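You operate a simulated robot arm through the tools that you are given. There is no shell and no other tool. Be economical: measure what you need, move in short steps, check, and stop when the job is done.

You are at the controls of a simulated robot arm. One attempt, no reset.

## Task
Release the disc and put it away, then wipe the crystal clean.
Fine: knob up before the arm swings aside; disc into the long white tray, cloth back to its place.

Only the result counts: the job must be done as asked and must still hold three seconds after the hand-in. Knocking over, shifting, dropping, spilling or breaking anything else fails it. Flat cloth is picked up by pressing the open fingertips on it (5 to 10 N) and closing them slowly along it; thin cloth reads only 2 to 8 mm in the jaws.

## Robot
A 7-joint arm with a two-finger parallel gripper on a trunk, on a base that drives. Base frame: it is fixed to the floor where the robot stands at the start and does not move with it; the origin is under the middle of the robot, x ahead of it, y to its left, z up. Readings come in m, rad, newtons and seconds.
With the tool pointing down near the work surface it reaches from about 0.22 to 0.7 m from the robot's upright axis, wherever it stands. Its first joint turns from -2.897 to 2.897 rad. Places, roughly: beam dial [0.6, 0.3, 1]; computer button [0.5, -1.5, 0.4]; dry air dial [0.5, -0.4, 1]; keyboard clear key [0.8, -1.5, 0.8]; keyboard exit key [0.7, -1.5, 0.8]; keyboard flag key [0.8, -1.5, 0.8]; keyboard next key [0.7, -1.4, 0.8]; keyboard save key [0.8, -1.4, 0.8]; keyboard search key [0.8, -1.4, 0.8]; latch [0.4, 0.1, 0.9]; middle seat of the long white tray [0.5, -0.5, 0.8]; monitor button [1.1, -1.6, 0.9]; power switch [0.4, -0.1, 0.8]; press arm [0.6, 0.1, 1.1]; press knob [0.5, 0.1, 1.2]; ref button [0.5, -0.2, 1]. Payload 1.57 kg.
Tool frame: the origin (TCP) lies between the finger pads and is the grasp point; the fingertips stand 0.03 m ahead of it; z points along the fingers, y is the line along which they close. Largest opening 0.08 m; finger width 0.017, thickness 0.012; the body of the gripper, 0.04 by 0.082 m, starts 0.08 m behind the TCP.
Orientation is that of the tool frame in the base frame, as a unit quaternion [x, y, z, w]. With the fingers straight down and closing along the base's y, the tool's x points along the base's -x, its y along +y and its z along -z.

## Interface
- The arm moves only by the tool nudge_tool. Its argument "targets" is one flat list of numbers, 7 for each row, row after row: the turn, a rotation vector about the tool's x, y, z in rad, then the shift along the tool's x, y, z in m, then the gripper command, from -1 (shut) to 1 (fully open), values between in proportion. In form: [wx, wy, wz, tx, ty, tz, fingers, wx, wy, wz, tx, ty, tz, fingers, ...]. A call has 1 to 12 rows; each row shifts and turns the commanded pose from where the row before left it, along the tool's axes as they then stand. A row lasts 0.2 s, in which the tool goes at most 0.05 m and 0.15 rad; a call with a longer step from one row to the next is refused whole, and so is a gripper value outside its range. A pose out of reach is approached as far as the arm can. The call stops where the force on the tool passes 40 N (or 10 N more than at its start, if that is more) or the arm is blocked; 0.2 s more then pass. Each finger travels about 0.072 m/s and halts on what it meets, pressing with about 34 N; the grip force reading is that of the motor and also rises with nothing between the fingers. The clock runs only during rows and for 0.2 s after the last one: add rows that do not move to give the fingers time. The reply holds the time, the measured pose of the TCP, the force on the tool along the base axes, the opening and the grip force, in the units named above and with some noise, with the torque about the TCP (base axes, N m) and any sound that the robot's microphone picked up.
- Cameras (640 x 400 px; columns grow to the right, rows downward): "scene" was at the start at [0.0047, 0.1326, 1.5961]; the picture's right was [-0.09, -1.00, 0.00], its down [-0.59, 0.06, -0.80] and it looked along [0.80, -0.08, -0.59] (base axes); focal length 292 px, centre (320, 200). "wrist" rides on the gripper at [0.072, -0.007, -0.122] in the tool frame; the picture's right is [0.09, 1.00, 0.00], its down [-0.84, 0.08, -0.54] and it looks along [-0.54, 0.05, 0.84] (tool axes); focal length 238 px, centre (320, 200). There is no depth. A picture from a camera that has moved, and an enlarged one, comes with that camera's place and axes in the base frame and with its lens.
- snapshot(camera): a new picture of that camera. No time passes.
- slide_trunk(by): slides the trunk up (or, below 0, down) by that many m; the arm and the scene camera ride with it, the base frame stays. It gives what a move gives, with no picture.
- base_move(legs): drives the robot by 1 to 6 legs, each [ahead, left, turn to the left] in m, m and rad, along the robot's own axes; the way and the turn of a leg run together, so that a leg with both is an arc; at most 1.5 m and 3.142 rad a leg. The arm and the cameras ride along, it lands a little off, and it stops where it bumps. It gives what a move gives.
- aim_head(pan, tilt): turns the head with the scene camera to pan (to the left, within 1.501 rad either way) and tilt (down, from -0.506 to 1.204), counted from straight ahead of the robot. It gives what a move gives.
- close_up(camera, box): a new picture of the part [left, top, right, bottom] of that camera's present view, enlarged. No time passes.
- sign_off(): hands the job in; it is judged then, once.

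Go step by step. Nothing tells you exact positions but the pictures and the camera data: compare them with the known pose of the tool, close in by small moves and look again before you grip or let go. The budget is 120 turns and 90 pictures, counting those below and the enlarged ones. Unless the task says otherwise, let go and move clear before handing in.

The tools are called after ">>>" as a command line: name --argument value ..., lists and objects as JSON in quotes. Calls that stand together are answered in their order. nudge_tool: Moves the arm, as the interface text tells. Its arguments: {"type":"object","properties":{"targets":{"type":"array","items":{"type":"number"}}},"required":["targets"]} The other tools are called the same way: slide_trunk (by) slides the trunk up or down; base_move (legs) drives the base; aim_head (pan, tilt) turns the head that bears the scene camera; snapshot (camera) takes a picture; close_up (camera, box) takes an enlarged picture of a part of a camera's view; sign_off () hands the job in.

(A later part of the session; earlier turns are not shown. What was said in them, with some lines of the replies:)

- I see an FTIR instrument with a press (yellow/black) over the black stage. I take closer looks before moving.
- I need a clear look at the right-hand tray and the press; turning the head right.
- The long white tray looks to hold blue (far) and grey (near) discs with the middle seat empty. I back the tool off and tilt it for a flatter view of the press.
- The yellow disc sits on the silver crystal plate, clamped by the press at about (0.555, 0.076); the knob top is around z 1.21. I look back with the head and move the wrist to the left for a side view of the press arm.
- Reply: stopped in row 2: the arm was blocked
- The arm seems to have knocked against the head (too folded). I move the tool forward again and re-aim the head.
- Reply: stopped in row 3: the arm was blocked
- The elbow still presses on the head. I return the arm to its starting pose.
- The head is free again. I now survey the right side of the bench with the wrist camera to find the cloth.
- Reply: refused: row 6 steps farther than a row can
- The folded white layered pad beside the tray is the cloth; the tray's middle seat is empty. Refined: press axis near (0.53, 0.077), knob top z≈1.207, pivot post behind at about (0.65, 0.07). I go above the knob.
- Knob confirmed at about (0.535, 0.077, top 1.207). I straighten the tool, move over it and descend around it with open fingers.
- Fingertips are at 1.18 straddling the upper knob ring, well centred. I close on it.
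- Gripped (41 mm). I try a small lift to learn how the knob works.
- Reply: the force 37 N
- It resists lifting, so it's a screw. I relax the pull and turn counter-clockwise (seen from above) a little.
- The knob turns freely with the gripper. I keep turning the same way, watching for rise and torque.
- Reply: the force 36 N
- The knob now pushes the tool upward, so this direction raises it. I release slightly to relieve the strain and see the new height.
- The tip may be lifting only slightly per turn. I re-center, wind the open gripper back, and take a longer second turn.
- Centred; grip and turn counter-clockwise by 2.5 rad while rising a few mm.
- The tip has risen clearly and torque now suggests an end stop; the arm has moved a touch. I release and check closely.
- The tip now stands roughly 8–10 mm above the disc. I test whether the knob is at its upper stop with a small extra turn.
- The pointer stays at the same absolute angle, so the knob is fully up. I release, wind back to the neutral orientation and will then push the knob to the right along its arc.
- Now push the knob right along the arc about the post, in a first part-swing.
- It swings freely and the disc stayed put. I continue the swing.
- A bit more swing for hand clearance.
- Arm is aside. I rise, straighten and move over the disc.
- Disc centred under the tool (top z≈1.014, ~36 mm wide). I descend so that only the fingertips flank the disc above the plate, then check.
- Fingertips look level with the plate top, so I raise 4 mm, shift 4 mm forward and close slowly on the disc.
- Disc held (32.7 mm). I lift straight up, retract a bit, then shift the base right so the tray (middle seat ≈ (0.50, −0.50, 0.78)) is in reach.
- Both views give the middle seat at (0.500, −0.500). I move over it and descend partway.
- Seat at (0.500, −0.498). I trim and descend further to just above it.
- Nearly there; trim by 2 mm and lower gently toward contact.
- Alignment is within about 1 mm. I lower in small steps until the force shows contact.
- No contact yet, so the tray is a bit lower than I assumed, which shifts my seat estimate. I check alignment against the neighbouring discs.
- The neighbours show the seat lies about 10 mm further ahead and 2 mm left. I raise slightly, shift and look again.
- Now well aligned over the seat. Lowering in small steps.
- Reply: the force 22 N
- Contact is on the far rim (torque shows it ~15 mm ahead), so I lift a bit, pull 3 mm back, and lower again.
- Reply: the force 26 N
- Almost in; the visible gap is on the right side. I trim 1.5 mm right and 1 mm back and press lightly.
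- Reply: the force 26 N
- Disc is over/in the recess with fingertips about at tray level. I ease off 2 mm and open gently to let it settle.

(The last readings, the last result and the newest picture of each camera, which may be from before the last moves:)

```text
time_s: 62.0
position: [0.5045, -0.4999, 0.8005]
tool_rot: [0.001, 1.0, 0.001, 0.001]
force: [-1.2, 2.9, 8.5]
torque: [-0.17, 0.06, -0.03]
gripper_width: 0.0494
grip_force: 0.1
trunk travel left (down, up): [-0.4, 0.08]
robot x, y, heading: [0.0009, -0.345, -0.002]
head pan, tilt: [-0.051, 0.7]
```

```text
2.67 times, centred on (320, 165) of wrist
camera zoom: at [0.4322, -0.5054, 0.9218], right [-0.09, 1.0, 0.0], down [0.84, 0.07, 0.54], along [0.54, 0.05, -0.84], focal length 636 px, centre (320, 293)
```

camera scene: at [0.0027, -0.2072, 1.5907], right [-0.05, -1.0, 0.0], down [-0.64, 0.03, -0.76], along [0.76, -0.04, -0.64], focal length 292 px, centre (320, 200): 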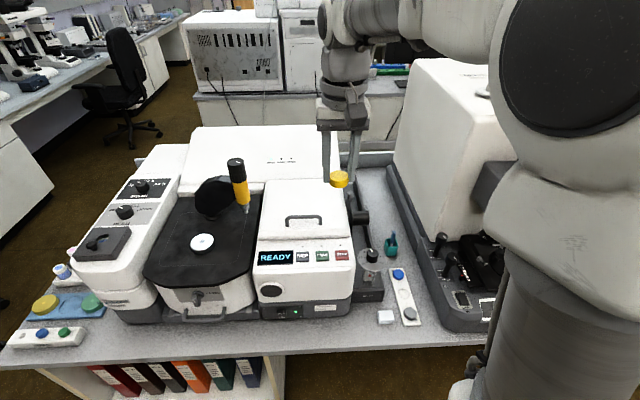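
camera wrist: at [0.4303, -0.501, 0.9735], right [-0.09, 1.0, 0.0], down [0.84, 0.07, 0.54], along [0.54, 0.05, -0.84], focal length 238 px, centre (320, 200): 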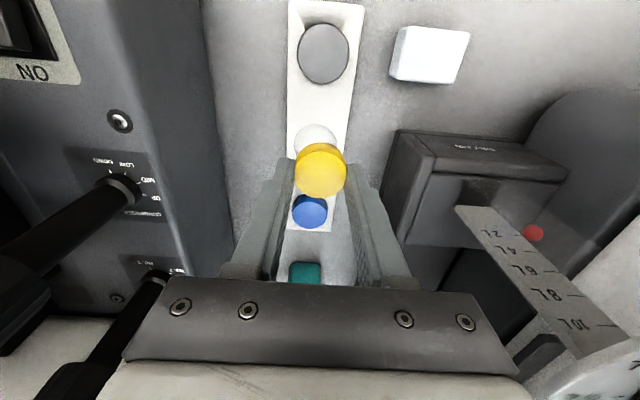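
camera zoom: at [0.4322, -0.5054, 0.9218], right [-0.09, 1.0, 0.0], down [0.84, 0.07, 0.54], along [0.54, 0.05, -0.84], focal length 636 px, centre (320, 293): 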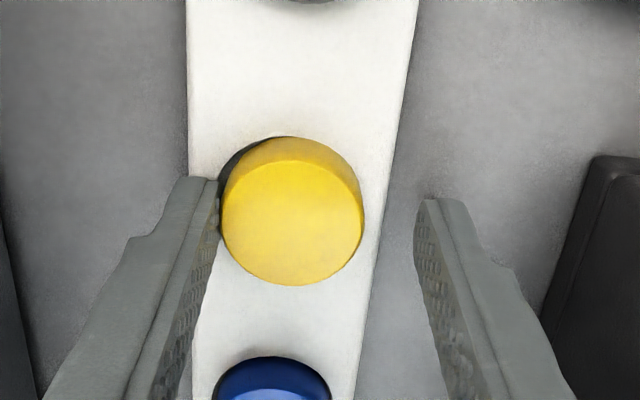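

Opening dragged the light tray about 9 mm to the right with the fingertip. I ease up 2 mm so the tips don't press on it, and push it back left via the disc in its recess, in small steps.

>>> nudge_tool --targets '[0, 0, 0, 0, 0, -0.003, 0.3, 0, 0, 0, 0, 0.003, 0, 0.3, 0, 0, 0, 0, 0.003, 0, 0.3, 0, 0, 0, 0, 0, 0, 0.3]'

>>> close_up --camera "scene" --box '[378, 262, 434, 322]'

```text
time_s: 63.0
position: [0.5054, -0.4925, 0.8037]
tool_rot: [0.001, 1.0, 0.002, 0.0]
force: [-0.2, -1.4, -0.5]
torque: [-0.04, 0.02, -0.03]
gripper_width: 0.053
grip_force: 0.8
trunk travel left (down, up): [-0.4, 0.08]
robot x, y, heading: [-0.0004, -0.3434, -0.006]
head pan, tilt: [-0.051, 0.7]
```

```text
6.67 times, centred on (406, 292) of scene
camera zoom: at [0.0027, -0.2071, 1.5907], right [-0.05, -1.0, 0.0], down [-0.64, 0.03, -0.76], along [0.76, -0.04, -0.64], focal length 1948 px, centre (-253, -413)
```

zoom: 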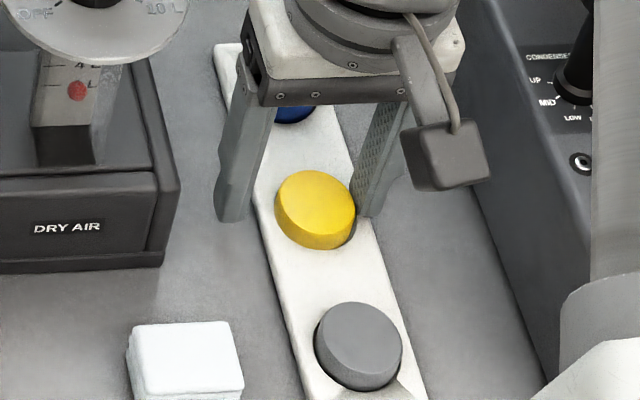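

>>> nudge_tool --targets '[0, 0, 0, 0, 0.0025, 0, 0.3, 0, 0, 0, 0, 0.002, 0, 0.3, 0, 0, 0, 0, 0, 0, 0.3]'

>>> close_up --camera "scene" --box '[378, 262, 434, 322]'

```text
time_s: 63.8
position: [0.5054, -0.4884, 0.8034]
tool_rot: [0.001, 1.0, 0.002, 0.0]
force: [0.2, -0.6, 0.2]
torque: [0.0, 0.01, 0.01]
gripper_width: 0.0528
grip_force: 0.6
trunk travel left (down, up): [-0.4, 0.08]
robot x, y, heading: [0.0006, -0.3444, 0.001]
head pan, tilt: [-0.051, 0.7]
```

```text
6.67 times, centred on (406, 292) of scene
camera zoom: at [0.0027, -0.2071, 1.5907], right [-0.05, -1.0, 0.0], down [-0.64, 0.03, -0.76], along [0.76, -0.04, -0.64], focal length 1948 px, centre (-253, -413)
```

zoom: 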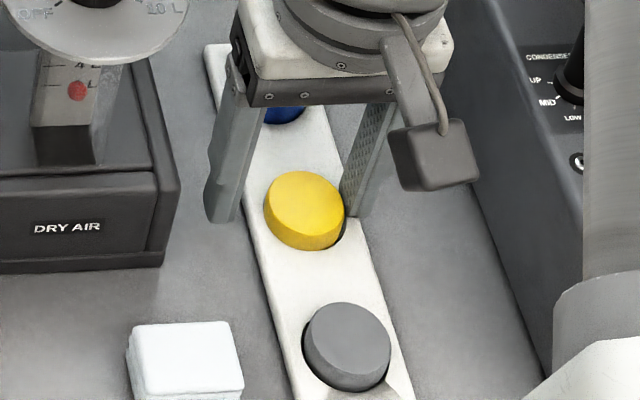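

The tray and neighbours are back where they were, with the yellow disc seated. I back the finger off and lift away, then move over the cloth.

>>> nudge_tool --targets '[0, 0, 0, 0, -0.003, 0, 0.3, 0, 0, 0, 0, 0, -0.008, 0.35, 0, 0, 0, 0, 0, -0.03, 0.4, 0, 0, 0, 0, 0, -0.045, 1, 0, 0, 0, 0, 0, -0.045, 1, 0, 0, 0, 0, 0, -0.045, 1, 0, 0, 0, 0.025, 0.02, -0.01, 1, 0, 0, 0, 0.025, 0.02, 0, 1, 0, 0, 0, 0.025, 0.017, 0, 1]'

>>> snapshot --camera "wrist"

>>> close_up --camera "scene" --box '[360, 260, 440, 330]'

```text
time_s: 65.8
position: [0.4292, -0.4378, 0.9871]
tool_rot: [0.0, 1.0, 0.001, 0.001]
force: [1.0, -0.2, 0.1]
torque: [-0.03, 0.0, 0.02]
gripper_width: 0.0801
grip_force: 0.0
trunk travel left (down, up): [-0.4, 0.08]
robot x, y, heading: [0.0003, -0.342, -0.001]
head pan, tilt: [-0.051, 0.7]
```

```text
15 pictures are left
camera wrist: at [0.3563, -0.4439, 1.1085], right [-0.09, 1.0, 0.0], down [0.84, 0.07, 0.54], along [0.54, 0.05, -0.84], focal length 238 px, centre (320, 200)
```

wrist: 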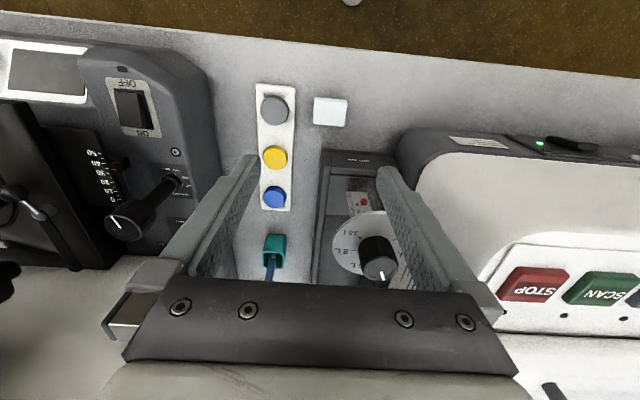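

```text
5.71 times, centred on (400, 295) of scene
camera zoom: at [0.0026, -0.207, 1.5906], right [-0.05, -1.0, 0.0], down [-0.64, 0.03, -0.77], along [0.76, -0.04, -0.64], focal length 1670 px, centre (-137, -343)
```

zoom: 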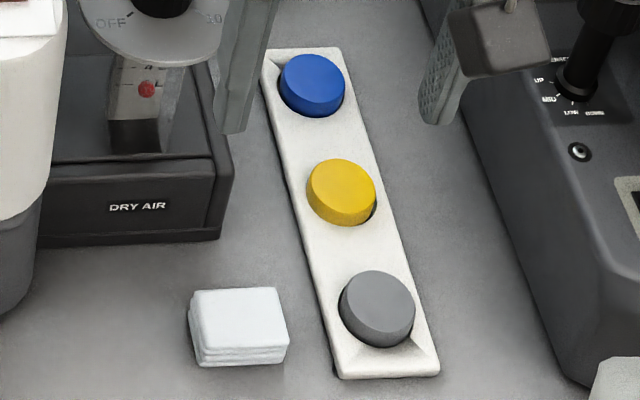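

Fifteen pictures remain, so I'll be sparing. The cloth is at about (0.437, −0.422), top z≈0.77; the dry-air dial is close, so I tilt the hand back 0.3 rad, set a 25 mm opening and descend near the cloth.

>>> nudge_tool --targets '[0, -0.15, 0, 0, 0, 0, 0.3, 0, -0.15, 0, 0, 0, 0, -0.375, 0, 0, 0, 0, 0, 0, -0.375, 0, 0, 0, 0.0129, 0.004, 0.0384, -0.375, 0, 0, 0, 0.0129, 0.004, 0.0384, -0.375, 0, 0, 0, 0.0129, 0.004, 0.0384, -0.375, 0, 0, 0, 0.0129, 0.004, 0.0384, -0.375]'

>>> snapshot --camera "wrist"

```text
time_s: 67.4
position: [0.4286, -0.4206, 0.8243]
tool_rot: [0.002, 0.988, -0.001, 0.151]
force: [-0.5, -0.2, 0.6]
torque: [-0.02, -0.01, 0.0]
gripper_width: 0.0251
grip_force: 0.1
trunk travel left (down, up): [-0.4, 0.08]
robot x, y, heading: [0.0001, -0.3424, 0.0]
head pan, tilt: [-0.051, 0.7]
```

```text
13 pictures are left
camera wrist: at [0.323, -0.4254, 0.9193], right [-0.09, 1.0, -0.03], down [0.64, 0.07, 0.77], along [0.77, 0.05, -0.64], focal length 238 px, centre (320, 200)
```

wrist: 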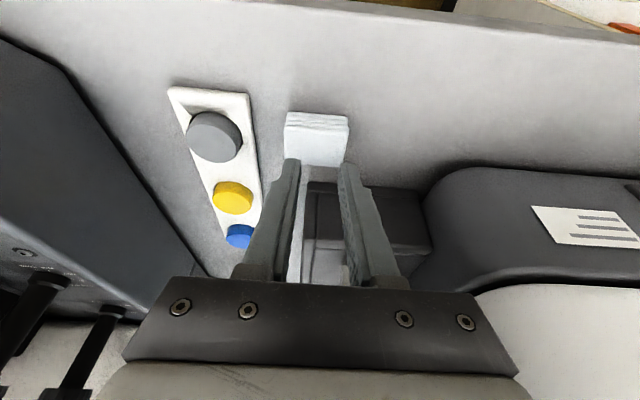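

Tips are centred across the cloth. I lower straight down toward contact in small steps.

>>> nudge_tool --targets '[0, 0, 0, 0.0047, -0.0005, 0.0153, -0.375, 0, 0, 0, 0, 0, 0, -0.375]'

>>> nudge_tool --targets '[0, 0, 0, 0.0009, 0, 0.0029, -0.375, 0, 0, 0, 0, 0, 0, -0.375]'

```text
time_s: 67.8
position: [0.4282, -0.419, 0.8142]
tool_rot: [0.001, 0.988, 0.001, 0.152]
force: [-3.1, -1.0, 13.1]
torque: [-0.03, 0.13, -0.04]
gripper_width: 0.0251
grip_force: 0.0
trunk travel left (down, up): [-0.4, 0.08]
robot x, y, heading: [-0.0005, -0.3435, -0.003]
head pan, tilt: [-0.051, 0.7]
stopped in row 2: the force on the tool passed its limit at 51 N (the readings are from after the stop); the commanded pose is now the measured one
```

```text
time_s: 68.2
position: [0.4273, -0.4186, 0.8134]
tool_rot: [0.001, 0.988, 0.0, 0.153]
force: [-9.1, 2.1, 28.0]
torque: [0.0, 0.22, -0.02]
gripper_width: 0.0249
grip_force: 0.0
trunk travel left (down, up): [-0.4, 0.08]
robot x, y, heading: [0.0014, -0.3414, -0.004]
head pan, tilt: [-0.051, 0.7]
stopped in row 2: the force on the tool passed its limit at 45 N (the readings are from after the stop); the commanded pose is now the measured one
```

Contact found (cloth top ≈0.785); too firm. I ease off to about 8 N.

>>> nudge_tool --targets '[0, 0, 0, -0.0006, 0, -0.0018, -0.375, 0, 0, 0, 0, 0, 0, -0.375]'

```text
time_s: 68.8
position: [0.4289, -0.4181, 0.8139]
tool_rot: [0.002, 0.988, 0.001, 0.155]
force: [-3.5, -0.8, 18.7]
torque: [-0.09, 0.09, 0.01]
gripper_width: 0.0252
grip_force: 0.0
trunk travel left (down, up): [-0.4, 0.08]
robot x, y, heading: [0.0002, -0.348, -0.005]
head pan, tilt: [-0.051, 0.7]
```

>>> nudge_tool --targets '[0, 0, 0, -0.0003, 0, -0.0011, -0.375, 0, 0, 0, 0, 0, 0, -0.375]'

```text
time_s: 69.4
position: [0.4303, -0.4185, 0.814]
tool_rot: [0.0, 0.988, 0.001, 0.153]
force: [0.2, -0.3, 7.1]
torque: [-0.03, 0.01, 0.0]
gripper_width: 0.0251
grip_force: 0.0
trunk travel left (down, up): [-0.4, 0.08]
robot x, y, heading: [0.0, -0.3415, -0.005]
head pan, tilt: [-0.051, 0.7]
```

7 N: now close slowly along the cloth.

>>> nudge_tool --targets '[0, 0, 0, 0, 0, 0, -0.44, 0, 0, 0, 0, 0, 0, -0.5, 0, 0, 0, 0, 0, 0, -0.56, 0, 0, 0, 0, 0, 0, -0.62, 0, 0, 0, 0, 0, 0, -0.68, 0, 0, 0, 0, 0, 0, -0.74, 0, 0, 0, 0, 0, 0, -0.8, 0, 0, 0, 0, 0, 0, -0.86, 0, 0, 0, 0, 0, 0, -0.92, 0, 0, 0, 0, 0, 0, -1, 0, 0, 0, 0, 0, 0, -1]'

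>>> close_up --camera "wrist" --box '[250, 90, 390, 200]'

```text
time_s: 71.8
position: [0.4301, -0.4203, 0.8147]
tool_rot: [0.002, 0.988, 0.0, 0.153]
force: [-0.2, -3.6, 4.8]
torque: [-0.1, 0.01, -0.03]
gripper_width: 0.0003
grip_force: 21.2
trunk travel left (down, up): [-0.4, 0.08]
robot x, y, heading: [-0.0014, -0.3444, -0.003]
head pan, tilt: [-0.051, 0.7]
```

```text
3.64 times, centred on (320, 145) of wrist
camera zoom: at [0.3239, -0.4252, 0.9091], right [-0.09, 1.0, -0.03], down [0.63, 0.07, 0.77], along [0.77, 0.05, -0.64], focal length 867 px, centre (320, 400)
```

zoom: 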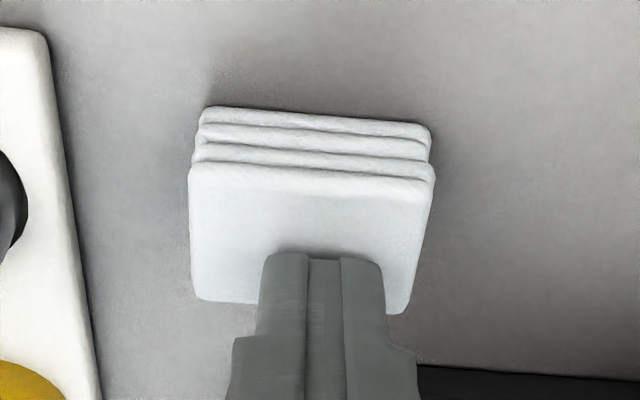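

The fingertips just slid on a firm 4-layer pad. It is ~47 mm wide, so I'll grip it by its sides: raise, re-center (cloth centre ≈ (0.4245, −0.421)), open to 57 mm and lower around it.

>>> nudge_tool --targets '[0, 0, 0, -0.0089, 0, -0.0287, -1, 0, 0, 0, 0.0138, -0.0008, -0.0043, 0.2, 0, 0, 0, 0, 0, 0, 0.425, 0, 0, 0, 0, 0, 0, 0.425, 0, 0, 0, 0, 0, 0, 0.425]'

>>> close_up --camera "wrist" --box '[250, 90, 390, 200]'

```text
time_s: 73.0
position: [0.416, -0.4203, 0.8454]
tool_rot: [0.002, 0.988, 0.001, 0.153]
force: [-0.3, -0.4, -0.6]
torque: [0.01, -0.03, 0.02]
gripper_width: 0.057
grip_force: 0.0
trunk travel left (down, up): [-0.4, 0.08]
robot x, y, heading: [-0.0029, -0.3418, -0.002]
head pan, tilt: [-0.051, 0.7]
```

```text
3.64 times, centred on (320, 145) of wrist
camera zoom: at [0.3103, -0.4262, 0.9395], right [-0.09, 1.0, -0.03], down [0.63, 0.07, 0.77], along [0.77, 0.05, -0.64], focal length 867 px, centre (320, 400)
```

zoom: 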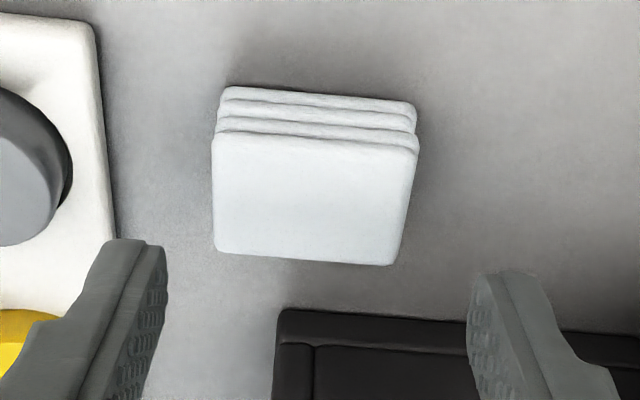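

Centred. Lowering around the pad, then closing gently.

>>> nudge_tool --targets '[0, 0, 0, 0.0062, 0, 0.02, 0.425, 0, 0, 0, 0.0059, 0, 0.019, 0.425, 0, 0, 0, 0, 0, 0, 0.425, 0, 0, 0, 0, 0, 0, 0.3, 0, 0, 0, 0, 0, 0, 0.2, 0, 0, 0, 0, 0, 0, 0.1, 0, 0, 0, 0, 0, 0, 0, 0, 0, 0, 0, 0, 0, -0.1, 0, 0, 0, 0, 0, 0, -0.2, 0, 0, 0, 0, 0, 0, -0.2]'

>>> close_up --camera "wrist" --box '[250, 90, 390, 200]'

```text
time_s: 75.2
position: [0.4153, -0.4193, 0.8059]
tool_rot: [0.0, 0.988, 0.001, 0.153]
force: [0.3, 0.2, -0.7]
torque: [0.0, 0.03, 0.0]
gripper_width: 0.0431
grip_force: 34.3
trunk travel left (down, up): [-0.4, 0.08]
robot x, y, heading: [-0.0003, -0.3472, -0.003]
head pan, tilt: [-0.051, 0.7]
```

```text
3.64 times, centred on (320, 145) of wrist
camera zoom: at [0.3103, -0.4254, 0.9005], right [-0.09, 1.0, -0.03], down [0.63, 0.07, 0.77], along [0.77, 0.05, -0.64], focal length 867 px, centre (320, 400)
```

zoom: 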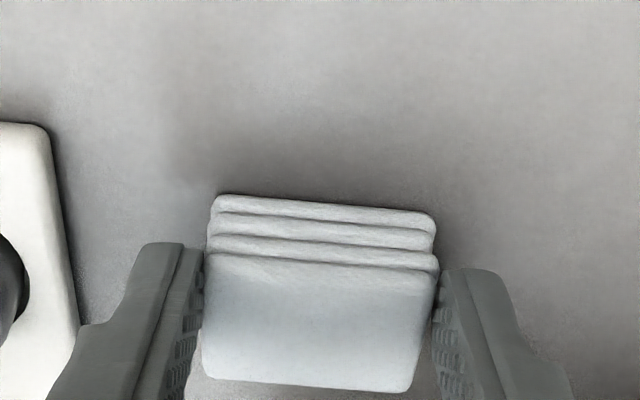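

Pad firmly held at 43 mm. I lift it straight up and drive the base back left.

>>> nudge_tool --targets '[0, 0, 0, -0.003, 0, -0.0096, -0.2, 0, 0, 0, -0.009, 0, -0.029, -0.2, 0, 0, 0, -0.0133, 0, -0.043, -0.2, 0, 0, 0, -0.0133, 0, -0.043, -0.2, 0, 0, 0, -0.0133, 0, -0.043, -0.2, 0, 0, 0, -0.0133, 0, -0.043, -0.2, 0, 0, 0, -0.0133, 0, -0.043, -0.2, 0, 0, 0, -0.0133, 0, -0.043, -0.2, 0, 0, 0, -0.0133, 0, -0.043, -0.2, 0, 0, 0, -0.0133, 0, -0.043, -0.2, 0, 0, 0, -0.0133, 0, -0.043, -0.2, 0, 0, 0, -0.0133, 0, -0.043, -0.2]'

>>> base_move --legs '[[0, 0.345, 0]]'

>>> snapshot --camera "wrist"

```text
time_s: 77.8
position: [0.4086, -0.4258, 1.2961]
tool_rot: [0.002, 0.988, 0.002, 0.153]
force: [-0.3, -0.6, 0.1]
torque: [-0.01, -0.03, 0.0]
gripper_width: 0.043
grip_force: 34.0
trunk travel left (down, up): [-0.4, 0.08]
robot x, y, heading: [0.0037, -0.3461, -0.003]
head pan, tilt: [-0.051, 0.7]
```

```text
time_s: 80.9
position: [0.4094, -0.0837, 1.2963]
tool_rot: [-0.002, 0.988, 0.001, 0.154]
force: [0.2, -0.3, -0.1]
torque: [0.02, 0.01, -0.02]
gripper_width: 0.0429
grip_force: 33.7
trunk travel left (down, up): [-0.4, 0.08]
robot x, y, heading: [-0.0008, -0.0078, 0.006]
head pan, tilt: [-0.051, 0.7]
```

```text
9 pictures are left
camera wrist: at [0.304, -0.0915, 1.3902], right [-0.09, 1.0, -0.03], down [0.63, 0.08, 0.77], along [0.77, 0.05, -0.64], focal length 238 px, centre (320, 200)
```

wrist: 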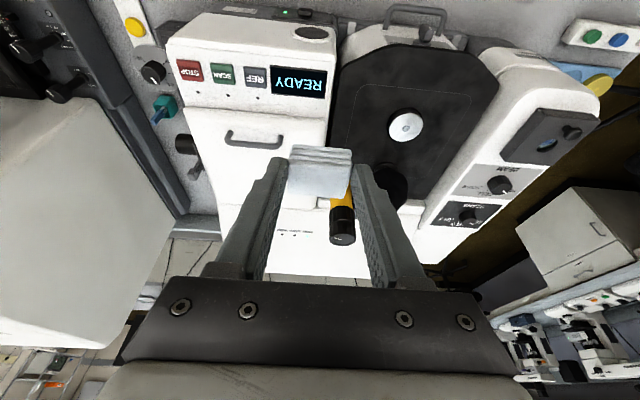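

Nine pictures left. I carry the pad over the crystal plate (0.542, 0.077) and descend to about 2 cm above.

>>> nudge_tool --targets '[0, 0, 0, -0.0233, 0.0322, 0.0072, -0.2, 0, 0, 0, -0.0233, 0.0322, 0.0072, -0.2, 0, 0, 0, -0.0233, 0.0322, 0.0072, -0.2, 0, 0, 0, -0.0233, 0.0322, 0.0072, -0.2, 0, 0, 0, -0.0233, 0.0322, 0.0072, -0.2, 0, 0, 0, 0.0131, 0, 0.0422, -0.2, 0, 0, 0, 0.0131, 0, 0.0422, -0.2, 0, 0, 0, 0.0131, 0, 0.0422, -0.2, 0, 0, 0, 0.0131, 0, 0.0422, -0.2, 0, 0, 0, 0.0131, 0, 0.0422, -0.2]'

>>> close_up --camera "scene" --box '[280, 180, 390, 270]'

```text
time_s: 83.1
position: [0.5306, 0.0756, 1.0776]
tool_rot: [-0.001, 0.988, 0.002, 0.153]
force: [0.2, -0.1, -0.1]
torque: [0.0, 0.03, 0.0]
gripper_width: 0.043
grip_force: 34.2
trunk travel left (down, up): [-0.4, 0.08]
robot x, y, heading: [-0.0003, -0.0029, 0.006]
head pan, tilt: [-0.051, 0.7]
```

```text
4.44 times, centred on (335, 225) of scene
camera zoom: at [0.0015, 0.131, 1.5907], right [-0.05, -1.0, 0.0], down [-0.64, 0.03, -0.76], along [0.76, -0.04, -0.64], focal length 1299 px, centre (253, 89)
```

zoom: 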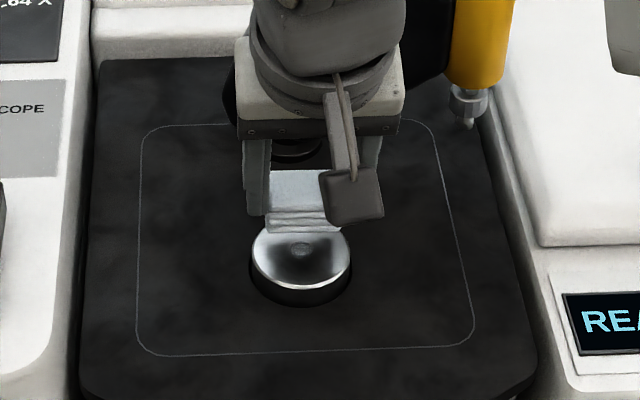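

The crystal with a smudge is visible; the pad sits ~10 mm too far ahead. I pull it back and lower to contact in steps.

>>> nudge_tool --targets '[0, 0, 0, 0.0096, 0.0015, -0.003, -0.2, 0, 0, 0, 0.0044, 0, 0.0143, -0.2, 0, 0, 0, 0, 0, 0, -0.2]'

>>> nudge_tool --targets '[0, 0, 0, 0.0009, 0, 0.0029, -0.2, 0, 0, 0, 0, 0, 0, -0.2]'

>>> nudge_tool --targets '[0, 0, 0, 0.0009, 0, 0.0029, -0.2, 0, 0, 0, 0, 0, 0, -0.2]'

```text
time_s: 83.9
position: [0.5207, 0.0787, 1.06]
tool_rot: [-0.002, 0.988, 0.001, 0.152]
force: [-0.2, 0.2, -0.7]
torque: [0.0, 0.02, -0.04]
gripper_width: 0.0435
grip_force: 34.0
trunk travel left (down, up): [-0.4, 0.08]
robot x, y, heading: [-0.0008, -0.0062, 0.002]
head pan, tilt: [-0.051, 0.7]
```

```text
time_s: 84.5
position: [0.521, 0.0795, 1.0575]
tool_rot: [-0.002, 0.988, 0.001, 0.154]
force: [-0.8, -0.3, 0.9]
torque: [-0.01, -0.01, 0.0]
gripper_width: 0.0431
grip_force: 33.9
trunk travel left (down, up): [-0.4, 0.08]
robot x, y, heading: [-0.0009, -0.0075, -0.0]
head pan, tilt: [-0.051, 0.7]
```

```text
time_s: 85.1
position: [0.5215, 0.0794, 1.0552]
tool_rot: [-0.002, 0.988, 0.002, 0.155]
force: [-2.6, -0.1, 10.5]
torque: [-0.21, -0.06, -0.02]
gripper_width: 0.0431
grip_force: 34.3
trunk travel left (down, up): [-0.4, 0.08]
robot x, y, heading: [0.0022, -0.0039, 0.004]
head pan, tilt: [-0.051, 0.7]
```

Contact at ~10 N. Now wipe back and forth in x and y.

>>> nudge_tool --targets '[0, 0, 0, -0.0096, 0, 0.003, -0.2, 0, 0, 0, 0.0096, 0, -0.003, -0.2, 0, 0, 0, 0.0096, 0, -0.003, -0.2, 0, 0, 0, -0.0096, 0, 0.003, -0.2, 0, 0, 0, 0, 0.01, 0, -0.2, 0, 0, 0, 0, -0.01, 0, -0.2, 0, 0, 0, 0, -0.01, 0, -0.2, 0, 0, 0, 0, 0.01, 0, -0.2]'

>>> nudge_tool --targets '[0, 0, 0, -0.0096, 0.008, 0.003, -0.2, 0, 0, 0, 0.0096, -0.008, -0.003, -0.2, 0, 0, 0, 0.0096, -0.008, -0.003, -0.2, 0, 0, 0, -0.0096, 0.008, 0.003, -0.2, 0, 0, 0, -0.0096, -0.008, 0.003, -0.2, 0, 0, 0, 0.0096, 0.008, -0.003, -0.2, 0, 0, 0, 0.0096, 0.008, -0.003, -0.2, 0, 0, 0, -0.0096, -0.008, 0.003, -0.2]'

```text
time_s: 86.9
position: [0.5202, 0.0766, 1.0543]
tool_rot: [-0.001, 0.988, 0.001, 0.154]
force: [1.8, 0.4, 14.8]
torque: [-0.08, -0.32, 0.01]
gripper_width: 0.0434
grip_force: 34.4
trunk travel left (down, up): [-0.4, 0.08]
robot x, y, heading: [0.0018, -0.0066, 0.007]
head pan, tilt: [-0.051, 0.7]
```

```text
time_s: 88.7
position: [0.5186, 0.0799, 1.0553]
tool_rot: [-0.003, 0.988, 0.002, 0.153]
force: [-9.1, 9.7, 21.2]
torque: [0.41, 0.16, 0.17]
gripper_width: 0.0434
grip_force: 34.3
trunk travel left (down, up): [-0.4, 0.08]
robot x, y, heading: [-0.0024, -0.0077, 0.006]
head pan, tilt: [-0.051, 0.7]
```

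I lift clear and check the crystal.

>>> nudge_tool --targets '[0, 0, 0, -0.0059, 0, -0.0191, -0.2, 0, 0, 0, -0.0118, 0, -0.0382, -0.2]'

>>> close_up --camera "scene" --box '[300, 195, 370, 255]'

```text
time_s: 89.3
position: [0.5189, 0.074, 1.1153]
tool_rot: [-0.002, 0.988, 0.001, 0.152]
force: [0.0, -0.1, 0.4]
torque: [-0.02, -0.01, -0.02]
gripper_width: 0.0433
grip_force: 33.5
trunk travel left (down, up): [-0.4, 0.08]
robot x, y, heading: [-0.0009, -0.0089, 0.006]
head pan, tilt: [-0.051, 0.7]
```

```text
6.67 times, centred on (335, 225) of scene
camera zoom: at [0.0013, 0.1308, 1.5905], right [-0.05, -1.0, 0.0], down [-0.64, 0.03, -0.77], along [0.76, -0.04, -0.64], focal length 1948 px, centre (220, 33)
```

zoom: 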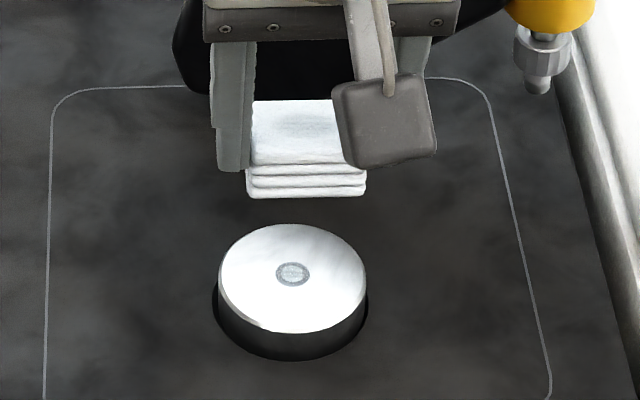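

The plate looks cleaner, but the crystal still shows some speckle. I wipe again, better centred, before taking a tight look.

>>> nudge_tool --targets '[0, 0, 0, 0.0068, 0.002, 0.0285, -0.2, 0, 0, 0, 0.006, 0.002, 0.026, -0.2, 0, 0, 0, 0, 0, 0, -0.2]'

>>> nudge_tool --targets '[0, 0, 0, 0.0009, 0, 0.0029, -0.2, 0, 0, 0, 0, 0, 0, -0.2]'

```text
time_s: 90.1
position: [0.5253, 0.0797, 1.059]
tool_rot: [-0.002, 0.988, 0.001, 0.153]
force: [-0.8, 0.0, -0.4]
torque: [0.02, 0.0, 0.05]
gripper_width: 0.0432
grip_force: 34.3
trunk travel left (down, up): [-0.4, 0.08]
robot x, y, heading: [0.0011, -0.0023, 0.005]
head pan, tilt: [-0.051, 0.7]
```

```text
time_s: 90.7
position: [0.5255, 0.0807, 1.0573]
tool_rot: [-0.002, 0.988, 0.002, 0.152]
force: [-0.1, 0.1, -1.0]
torque: [0.02, -0.03, -0.03]
gripper_width: 0.0427
grip_force: 34.0
trunk travel left (down, up): [-0.4, 0.08]
robot x, y, heading: [-0.0011, -0.0041, 0.006]
head pan, tilt: [-0.051, 0.7]
```

>>> nudge_tool --targets '[0, 0, 0, 0.0006, 0, 0.0019, -0.2, 0, 0, 0, 0, 0, 0, -0.2]'

```text
time_s: 91.3
position: [0.5258, 0.0803, 1.0565]
tool_rot: [-0.002, 0.988, 0.002, 0.153]
force: [-2.1, -0.4, 2.7]
torque: [-0.06, 0.03, -0.01]
gripper_width: 0.0431
grip_force: 34.1
trunk travel left (down, up): [-0.4, 0.08]
robot x, y, heading: [0.0001, -0.0012, 0.004]
head pan, tilt: [-0.051, 0.7]
```

>>> nudge_tool --targets '[0, 0, 0, 0.0002, 0, 0.0008, -0.2, 0, 0, 0, -0.0076, 0, 0.0024, -0.2, 0, 0, 0, 0.0076, 0, -0.0024, -0.2, 0, 0, 0, 0.0076, 0, -0.0024, -0.2, 0, 0, 0, -0.0076, 0, 0.0024, -0.2, 0, 0, 0, -0.0076, 0, 0.0024, -0.2, 0, 0, 0, 0.0076, 0, -0.0024, -0.2, 0, 0, 0, 0.0076, 0, -0.0024, -0.2, 0, 0, 0, -0.0076, 0, 0.0024, -0.2]'

>>> nudge_tool --targets '[0, 0, 0, 0, 0.008, 0, -0.2, 0, 0, 0, 0, -0.008, 0, -0.2, 0, 0, 0, 0, -0.008, 0, -0.2, 0, 0, 0, 0, 0.008, 0, -0.2, 0, 0, 0, 0, 0.008, 0, -0.2, 0, 0, 0, 0, -0.008, 0, -0.2, 0, 0, 0, 0, -0.008, 0, -0.2, 0, 0, 0, 0, 0.008, 0, -0.2]'

```text
time_s: 93.3
position: [0.5249, 0.0836, 1.0543]
tool_rot: [-0.001, 0.988, 0.002, 0.156]
force: [-1.9, -3.6, 33.4]
torque: [-0.05, -0.09, -0.03]
gripper_width: 0.0431
grip_force: 33.8
trunk travel left (down, up): [-0.4, 0.08]
robot x, y, heading: [0.0002, -0.0072, 0.005]
head pan, tilt: [-0.051, 0.7]
```

```text
time_s: 95.1
position: [0.5251, 0.0848, 1.0538]
tool_rot: [-0.001, 0.988, 0.002, 0.154]
force: [0.9, 7.0, 23.7]
torque: [0.47, -0.28, 0.09]
gripper_width: 0.0431
grip_force: 34.2
trunk travel left (down, up): [-0.4, 0.08]
robot x, y, heading: [0.0014, -0.0065, 0.005]
head pan, tilt: [-0.051, 0.7]
```

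>>> nudge_tool --targets '[0, 0, 0, -0.0059, 0, -0.0191, -0.2, 0, 0, 0, -0.0118, 0, -0.0382, -0.2, 0, 0, 0, -0.0118, 0, -0.0382, -0.2]'

>>> close_up --camera "scene" --box '[316, 218, 342, 244]'

```text
time_s: 95.9
position: [0.5251, 0.0818, 1.1519]
tool_rot: [-0.002, 0.988, 0.001, 0.151]
force: [0.7, 0.8, 0.0]
torque: [0.0, -0.01, -0.03]
gripper_width: 0.0429
grip_force: 34.2
trunk travel left (down, up): [-0.4, 0.08]
robot x, y, heading: [-0.0015, -0.0048, 0.002]
head pan, tilt: [-0.051, 0.7]
```

```text
15.38 times, centred on (329, 231) of scene
camera zoom: at [0.0012, 0.1309, 1.5906], right [-0.05, -1.0, 0.0], down [-0.64, 0.03, -0.77], along [0.76, -0.04, -0.64], focal length 4495 px, centre (182, -277)
```

zoom: 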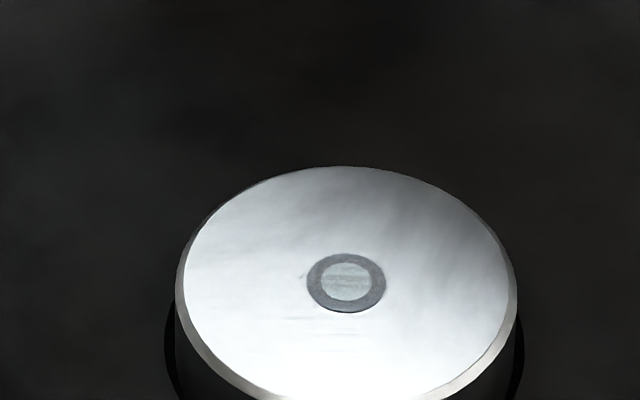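

Ring and crystal now look much cleaner; one last short wipe for certainty.

>>> nudge_tool --targets '[0, 0, 0, 0.0118, -0.002, 0.0382, -0.2, 0, 0, 0, 0.0118, 0, 0.0382, -0.2, 0, 0, 0, 0.0052, 0, 0.0168, -0.2, 0, 0, 0, 0, 0, 0, -0.2]'

>>> nudge_tool --targets '[0, 0, 0, 0.0006, 0, 0.0019, -0.2, 0, 0, 0, -0.0076, 0, 0.0024, -0.2, 0, 0, 0, 0.0076, 0, -0.0024, -0.2, 0, 0, 0, 0.0076, 0, -0.0024, -0.2, 0, 0, 0, -0.0076, 0, 0.0024, -0.2, 0, 0, 0, -0.0076, 0.006, 0.0024, -0.2, 0, 0, 0, 0.0076, -0.006, -0.0024, -0.2, 0, 0, 0, 0.0076, -0.006, -0.0024, -0.2, 0, 0, 0, -0.0076, 0.006, 0.0024, -0.2, 0, 0, 0, -0.0076, -0.006, 0.0024, -0.2, 0, 0, 0, 0.0076, 0.006, -0.0024, -0.2]'

>>> nudge_tool --targets '[0, 0, 0, -0.0059, 0, -0.0191, -0.2, 0, 0, 0, -0.0118, 0, -0.0382, -0.2, 0, 0, 0, -0.0118, 0, -0.0382, -0.2]'

>>> close_up --camera "scene" --box '[316, 218, 342, 244]'

```text
time_s: 96.9
position: [0.5276, 0.0772, 1.0531]
tool_rot: [-0.001, 0.988, 0.001, 0.153]
force: [-0.5, 0.0, 8.2]
torque: [-0.02, -0.04, 0.0]
gripper_width: 0.0432
grip_force: 33.8
trunk travel left (down, up): [-0.4, 0.08]
robot x, y, heading: [0.0033, -0.0035, 0.008]
head pan, tilt: [-0.051, 0.7]
```

```text
time_s: 99.3
position: [0.5282, 0.0772, 1.0536]
tool_rot: [0.0, 0.988, 0.002, 0.156]
force: [6.2, -4.1, 9.4]
torque: [-0.16, -0.33, -0.03]
gripper_width: 0.0431
grip_force: 34.0
trunk travel left (down, up): [-0.4, 0.08]
robot x, y, heading: [-0.0017, -0.0054, 0.007]
head pan, tilt: [-0.051, 0.7]
```

```text
time_s: 100.1
position: [0.5218, 0.079, 1.1522]
tool_rot: [-0.002, 0.988, 0.002, 0.152]
force: [0.5, 0.3, 0.4]
torque: [0.02, 0.01, 0.02]
gripper_width: 0.0432
grip_force: 33.9
trunk travel left (down, up): [-0.4, 0.08]
robot x, y, heading: [-0.0013, -0.0037, 0.005]
head pan, tilt: [-0.051, 0.7]
```

```text
15.38 times, centred on (329, 231) of scene
camera zoom: at [0.0012, 0.1309, 1.5906], right [-0.05, -1.0, 0.0], down [-0.64, 0.03, -0.77], along [0.76, -0.04, -0.64], focal length 4495 px, centre (182, -277)
```

zoom: 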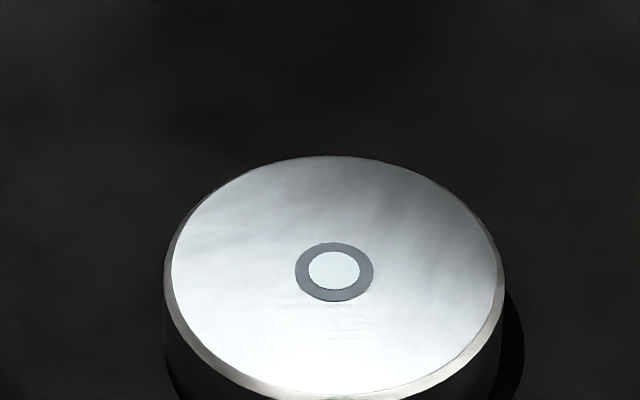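

The crystal is now clean. The plate looks slightly displaced in its well, so I check with one wider view.

>>> close_up --camera "scene" --box '[300, 195, 370, 255]'

```text
6.67 times, centred on (335, 225) of scene
camera zoom: at [0.0012, 0.1309, 1.5906], right [-0.05, -1.0, 0.0], down [-0.64, 0.03, -0.77], along [0.76, -0.04, -0.64], focal length 1948 px, centre (220, 33)
```

zoom: 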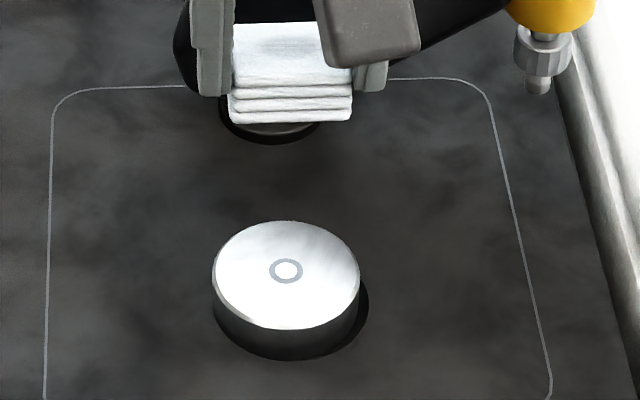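

The puck rests ~2 mm off within its well's play, which I leave alone. Now I bring the pad back to its place: up, back, then base to the right.

>>> nudge_tool --targets '[0, 0, 0, -0.0108, 0, -0.0349, -0.2, 0, 0, 0, -0.0108, 0, -0.0349, -0.2, 0, 0, 0, -0.0108, 0, -0.0349, -0.2, 0, 0, 0, -0.0108, 0, -0.0349, -0.2, 0, 0, 0, 0.021, -0.032, -0.0065, -0.2, 0, 0, 0, 0.021, -0.032, -0.0065, -0.2, 0, 0, 0, 0.021, -0.032, -0.0065, -0.2, 0, 0, 0, 0.021, -0.032, -0.0065, -0.2, 0, 0, 0, 0.021, -0.032, -0.0065, -0.2]'

>>> base_move --legs '[[0, -0.34, 0]]'

```text
time_s: 102.1
position: [0.4152, -0.08, 1.2983]
tool_rot: [-0.002, 0.988, 0.001, 0.154]
force: [0.6, -0.5, -0.2]
torque: [0.02, 0.01, -0.01]
gripper_width: 0.0431
grip_force: 35.0
trunk travel left (down, up): [-0.4, 0.08]
robot x, y, heading: [-0.0024, -0.0014, 0.003]
head pan, tilt: [-0.051, 0.7]
```

```text
time_s: 105.2
position: [0.4182, -0.4214, 1.2979]
tool_rot: [-0.001, 0.988, 0.001, 0.154]
force: [0.2, -0.3, 0.5]
torque: [0.0, 0.01, 0.03]
gripper_width: 0.0432
grip_force: 33.5
trunk travel left (down, up): [-0.4, 0.08]
robot x, y, heading: [0.0017, -0.3464, 0.005]
head pan, tilt: [-0.051, 0.7]
```

Nearly exactly above its place. I descend to ~4 cm above and verify.

>>> nudge_tool --targets '[0, 0, 0, 0.0141, 0.001, 0.039, -0.2, 0, 0, 0, 0.0122, 0, 0.0395, -0.2, 0, 0, 0, 0.0122, 0, 0.0395, -0.2, 0, 0, 0, 0.0122, 0, 0.0395, -0.2, 0, 0, 0, 0.0122, 0, 0.0395, -0.2, 0, 0, 0, 0.0122, 0, 0.0395, -0.2, 0, 0, 0, 0.0122, 0, 0.0395, -0.2, 0, 0, 0, 0.0122, 0, 0.0395, -0.2, 0, 0, 0, 0.0122, 0, 0.0395, -0.2, 0, 0, 0, 0.0122, 0, 0.0395, -0.2, 0, 0, 0, 0.0122, 0, 0.0395, -0.2, 0, 0, 0, 0, 0, 0, -0.2]'

>>> close_up --camera "wrist" --box '[190, 50, 430, 200]'

```text
time_s: 107.8
position: [0.4177, -0.417, 0.8406]
tool_rot: [-0.001, 0.988, 0.002, 0.153]
force: [0.0, 0.1, -0.4]
torque: [0.01, 0.0, 0.0]
gripper_width: 0.0429
grip_force: 34.5
trunk travel left (down, up): [-0.4, 0.08]
robot x, y, heading: [0.002, -0.3475, 0.006]
head pan, tilt: [-0.051, 0.7]
```

```text
2.67 times, centred on (310, 125) of wrist
camera zoom: at [0.3126, -0.4245, 0.9356], right [-0.09, 1.0, -0.03], down [0.63, 0.08, 0.77], along [0.77, 0.06, -0.64], focal length 636 px, centre (347, 400)
```

zoom: 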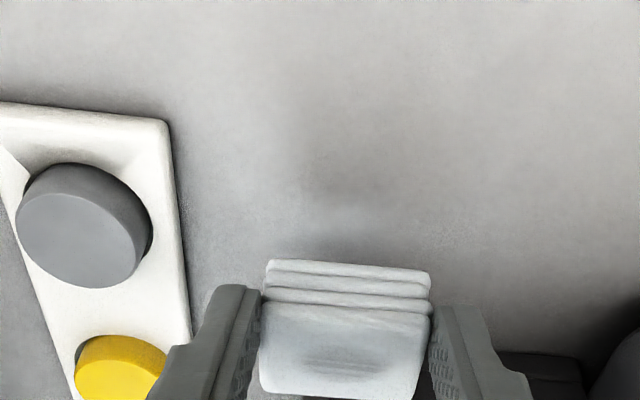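

Aligned within 2 mm; I correct and lower to just above the pick height, then feel for the bench.

>>> nudge_tool --targets '[0, 0, 0, 0.0066, -0.0012, 0.015, -0.2, 0, 0, 0, 0.0049, 0, 0.0149, -0.2, 0, 0, 0, 0, 0, 0, -0.2]'

>>> nudge_tool --targets '[0, 0, 0, 0.0006, 0, 0.0019, -0.2, 0, 0, 0, 0, 0, 0, -0.2]'

```text
time_s: 108.7
position: [0.4143, -0.4187, 0.8099]
tool_rot: [-0.003, 0.988, 0.002, 0.152]
force: [0.1, 0.4, 0.1]
torque: [-0.02, -0.02, 0.03]
gripper_width: 0.0435
grip_force: 34.0
trunk travel left (down, up): [-0.4, 0.08]
robot x, y, heading: [0.001, -0.3483, 0.002]
head pan, tilt: [-0.051, 0.7]
```

```text
time_s: 109.2
position: [0.4168, -0.4202, 0.8069]
tool_rot: [-0.001, 0.988, 0.001, 0.153]
force: [-0.9, 0.4, -0.8]
torque: [0.01, 0.01, -0.02]
gripper_width: 0.043
grip_force: 33.9
trunk travel left (down, up): [-0.4, 0.08]
robot x, y, heading: [0.0, -0.3494, 0.002]
head pan, tilt: [-0.051, 0.7]
```

>>> nudge_tool --targets '[0, 0, 0, 0.0004, 0, 0.0014, -0.2, 0, 0, 0, 0, 0, 0, -0.2]'

>>> nudge_tool --targets '[0, 0, 0, 0.0003, 0, 0.001, -0.2, 0, 0, 0, 0, 0, 0, -0.2]'

```text
time_s: 109.8
position: [0.416, -0.4191, 0.8069]
tool_rot: [-0.002, 0.988, 0.001, 0.152]
force: [0.3, 1.2, 0.0]
torque: [-0.03, 0.03, -0.04]
gripper_width: 0.0433
grip_force: 33.9
trunk travel left (down, up): [-0.4, 0.08]
robot x, y, heading: [0.0027, -0.3474, 0.004]
head pan, tilt: [-0.051, 0.7]
```

```text
time_s: 110.5
position: [0.4156, -0.4201, 0.8058]
tool_rot: [-0.001, 0.988, 0.001, 0.153]
force: [0.0, 0.5, 0.8]
torque: [0.0, 0.03, -0.03]
gripper_width: 0.0432
grip_force: 34.2
trunk travel left (down, up): [-0.4, 0.08]
robot x, y, heading: [0.0006, -0.3479, 0.007]
head pan, tilt: [-0.051, 0.7]
```

>>> nudge_tool --targets '[0, 0, 0, 0.0003, 0, 0.001, -0.2, 0, 0, 0, 0, 0, 0, -0.2]'

```text
time_s: 111.0
position: [0.4158, -0.4197, 0.8048]
tool_rot: [-0.001, 0.988, 0.0, 0.153]
force: [0.8, 0.2, -0.4]
torque: [0.0, 0.0, 0.01]
gripper_width: 0.0432
grip_force: 34.1
trunk travel left (down, up): [-0.4, 0.08]
robot x, y, heading: [0.0007, -0.347, 0.01]
head pan, tilt: [-0.051, 0.7]
```

>>> nudge_tool --targets '[0, 0, 0, 0.0003, 0, 0.001, -0.2, 0, 0, 0, 0, 0, 0, -0.2]'

```text
time_s: 111.7
position: [0.4165, -0.4203, 0.8045]
tool_rot: [-0.003, 0.988, 0.001, 0.154]
force: [-1.1, 2.2, 7.7]
torque: [0.07, -0.1, 0.04]
gripper_width: 0.0436
grip_force: 34.1
trunk travel left (down, up): [-0.4, 0.08]
robot x, y, heading: [0.0023, -0.348, 0.01]
head pan, tilt: [-0.051, 0.7]
```

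Contact with the bench at 7.7 N: release slowly to 57 mm, then lift straight up.

>>> nudge_tool --targets '[0, 0, 0, -0.0002, 0, -0.0006, 0.0, 0, 0, 0, 0, 0, 0, 0.15, 0, 0, 0, 0, 0, 0, 0.3, 0, 0, 0, 0, 0, 0, 0.425, 0, 0, 0, 0, 0, 0, 0.425, 0, 0, 0, -0.003, 0, -0.0096, 0.425, 0, 0, 0, -0.009, 0, -0.029, 0.425, 0, 0, 0, -0.0133, 0, -0.043, 0.425]'

>>> nudge_tool --targets '[0, 0, 0, -0.0133, 0, -0.043, 0.425, 0, 0, 0, -0.0133, 0, -0.043, 0.425, 0, 0, 0, -0.0133, 0, -0.043, 0.425, 0, 0, 0, -0.0133, 0, -0.043, 0.425, 0, 0, 0, -0.0133, 0, -0.043, 0.425, 0, 0, 0, -0.0133, 0, -0.043, 0.425]'

>>> snapshot --camera "scene"

```text
time_s: 113.5
position: [0.4125, -0.4181, 0.8921]
tool_rot: [-0.002, 0.988, 0.002, 0.153]
force: [0.0, 0.0, -0.3]
torque: [-0.02, 0.02, 0.0]
gripper_width: 0.057
grip_force: 0.0
trunk travel left (down, up): [-0.4, 0.08]
robot x, y, heading: [-0.0014, -0.3492, -0.001]
head pan, tilt: [-0.051, 0.7]
```

```text
time_s: 114.8
position: [0.4121, -0.4207, 1.1625]
tool_rot: [-0.003, 0.988, 0.003, 0.152]
force: [0.5, 0.4, 0.0]
torque: [0.01, 0.03, 0.0]
gripper_width: 0.0572
grip_force: 0.0
trunk travel left (down, up): [-0.4, 0.08]
robot x, y, heading: [-0.0001, -0.3506, 0.009]
head pan, tilt: [-0.051, 0.7]
```

```text
2 pictures are left
camera scene: at [0.0027, -0.2103, 1.5906], right [-0.05, -1.0, 0.0], down [-0.64, 0.03, -0.77], along [0.76, -0.03, -0.64], focal length 292 px, centre (320, 200)
```

scene: 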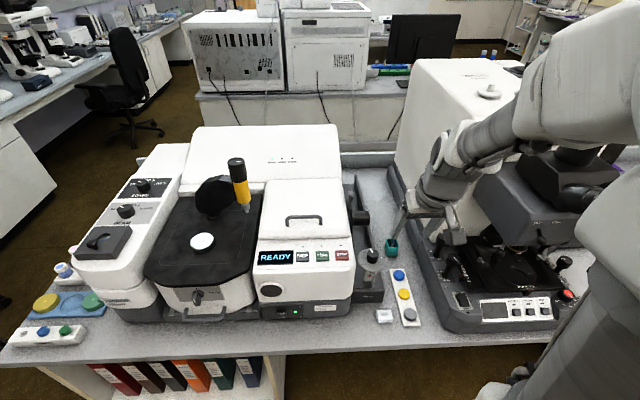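

Everything looks in place; one final close check of the tray and cloth.

>>> close_up --camera "scene" --box '[360, 260, 440, 330]'

```text
5.71 times, centred on (400, 295) of scene
camera zoom: at [0.0027, -0.2103, 1.5906], right [-0.05, -1.0, 0.0], down [-0.64, 0.03, -0.77], along [0.76, -0.03, -0.64], focal length 1670 px, centre (-137, -343)
```

zoom: 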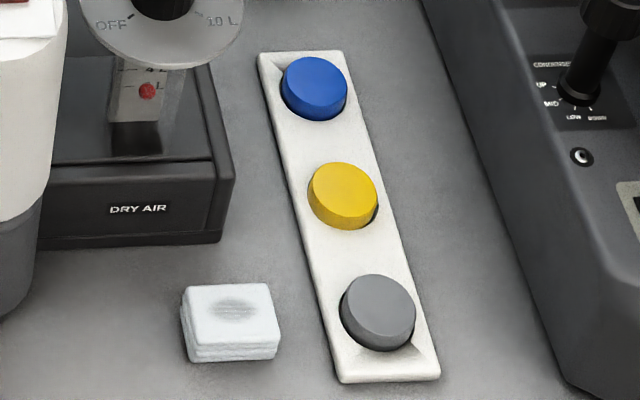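

The disc, cloth, press and crystal are as asked, and the hand is clear of everything.

>>> sign_off

```text
The job is handed in.
```

The job is handed in: I raised the knob before swinging the press arm aside, put the yellow disc in the middle seat of the long white tray, wiped the crystal clean, and returned the cloth to its place.

Three things ended up slightly off:
- **Tray:** it slid about 9 mm when I let go of the disc. I pushed it back to within about 1 mm.
- **Crystal plate:** it shifted about 2 mm during wiping, and I left it there.
- **Cloth:** it sits about 5 mm from where it started.
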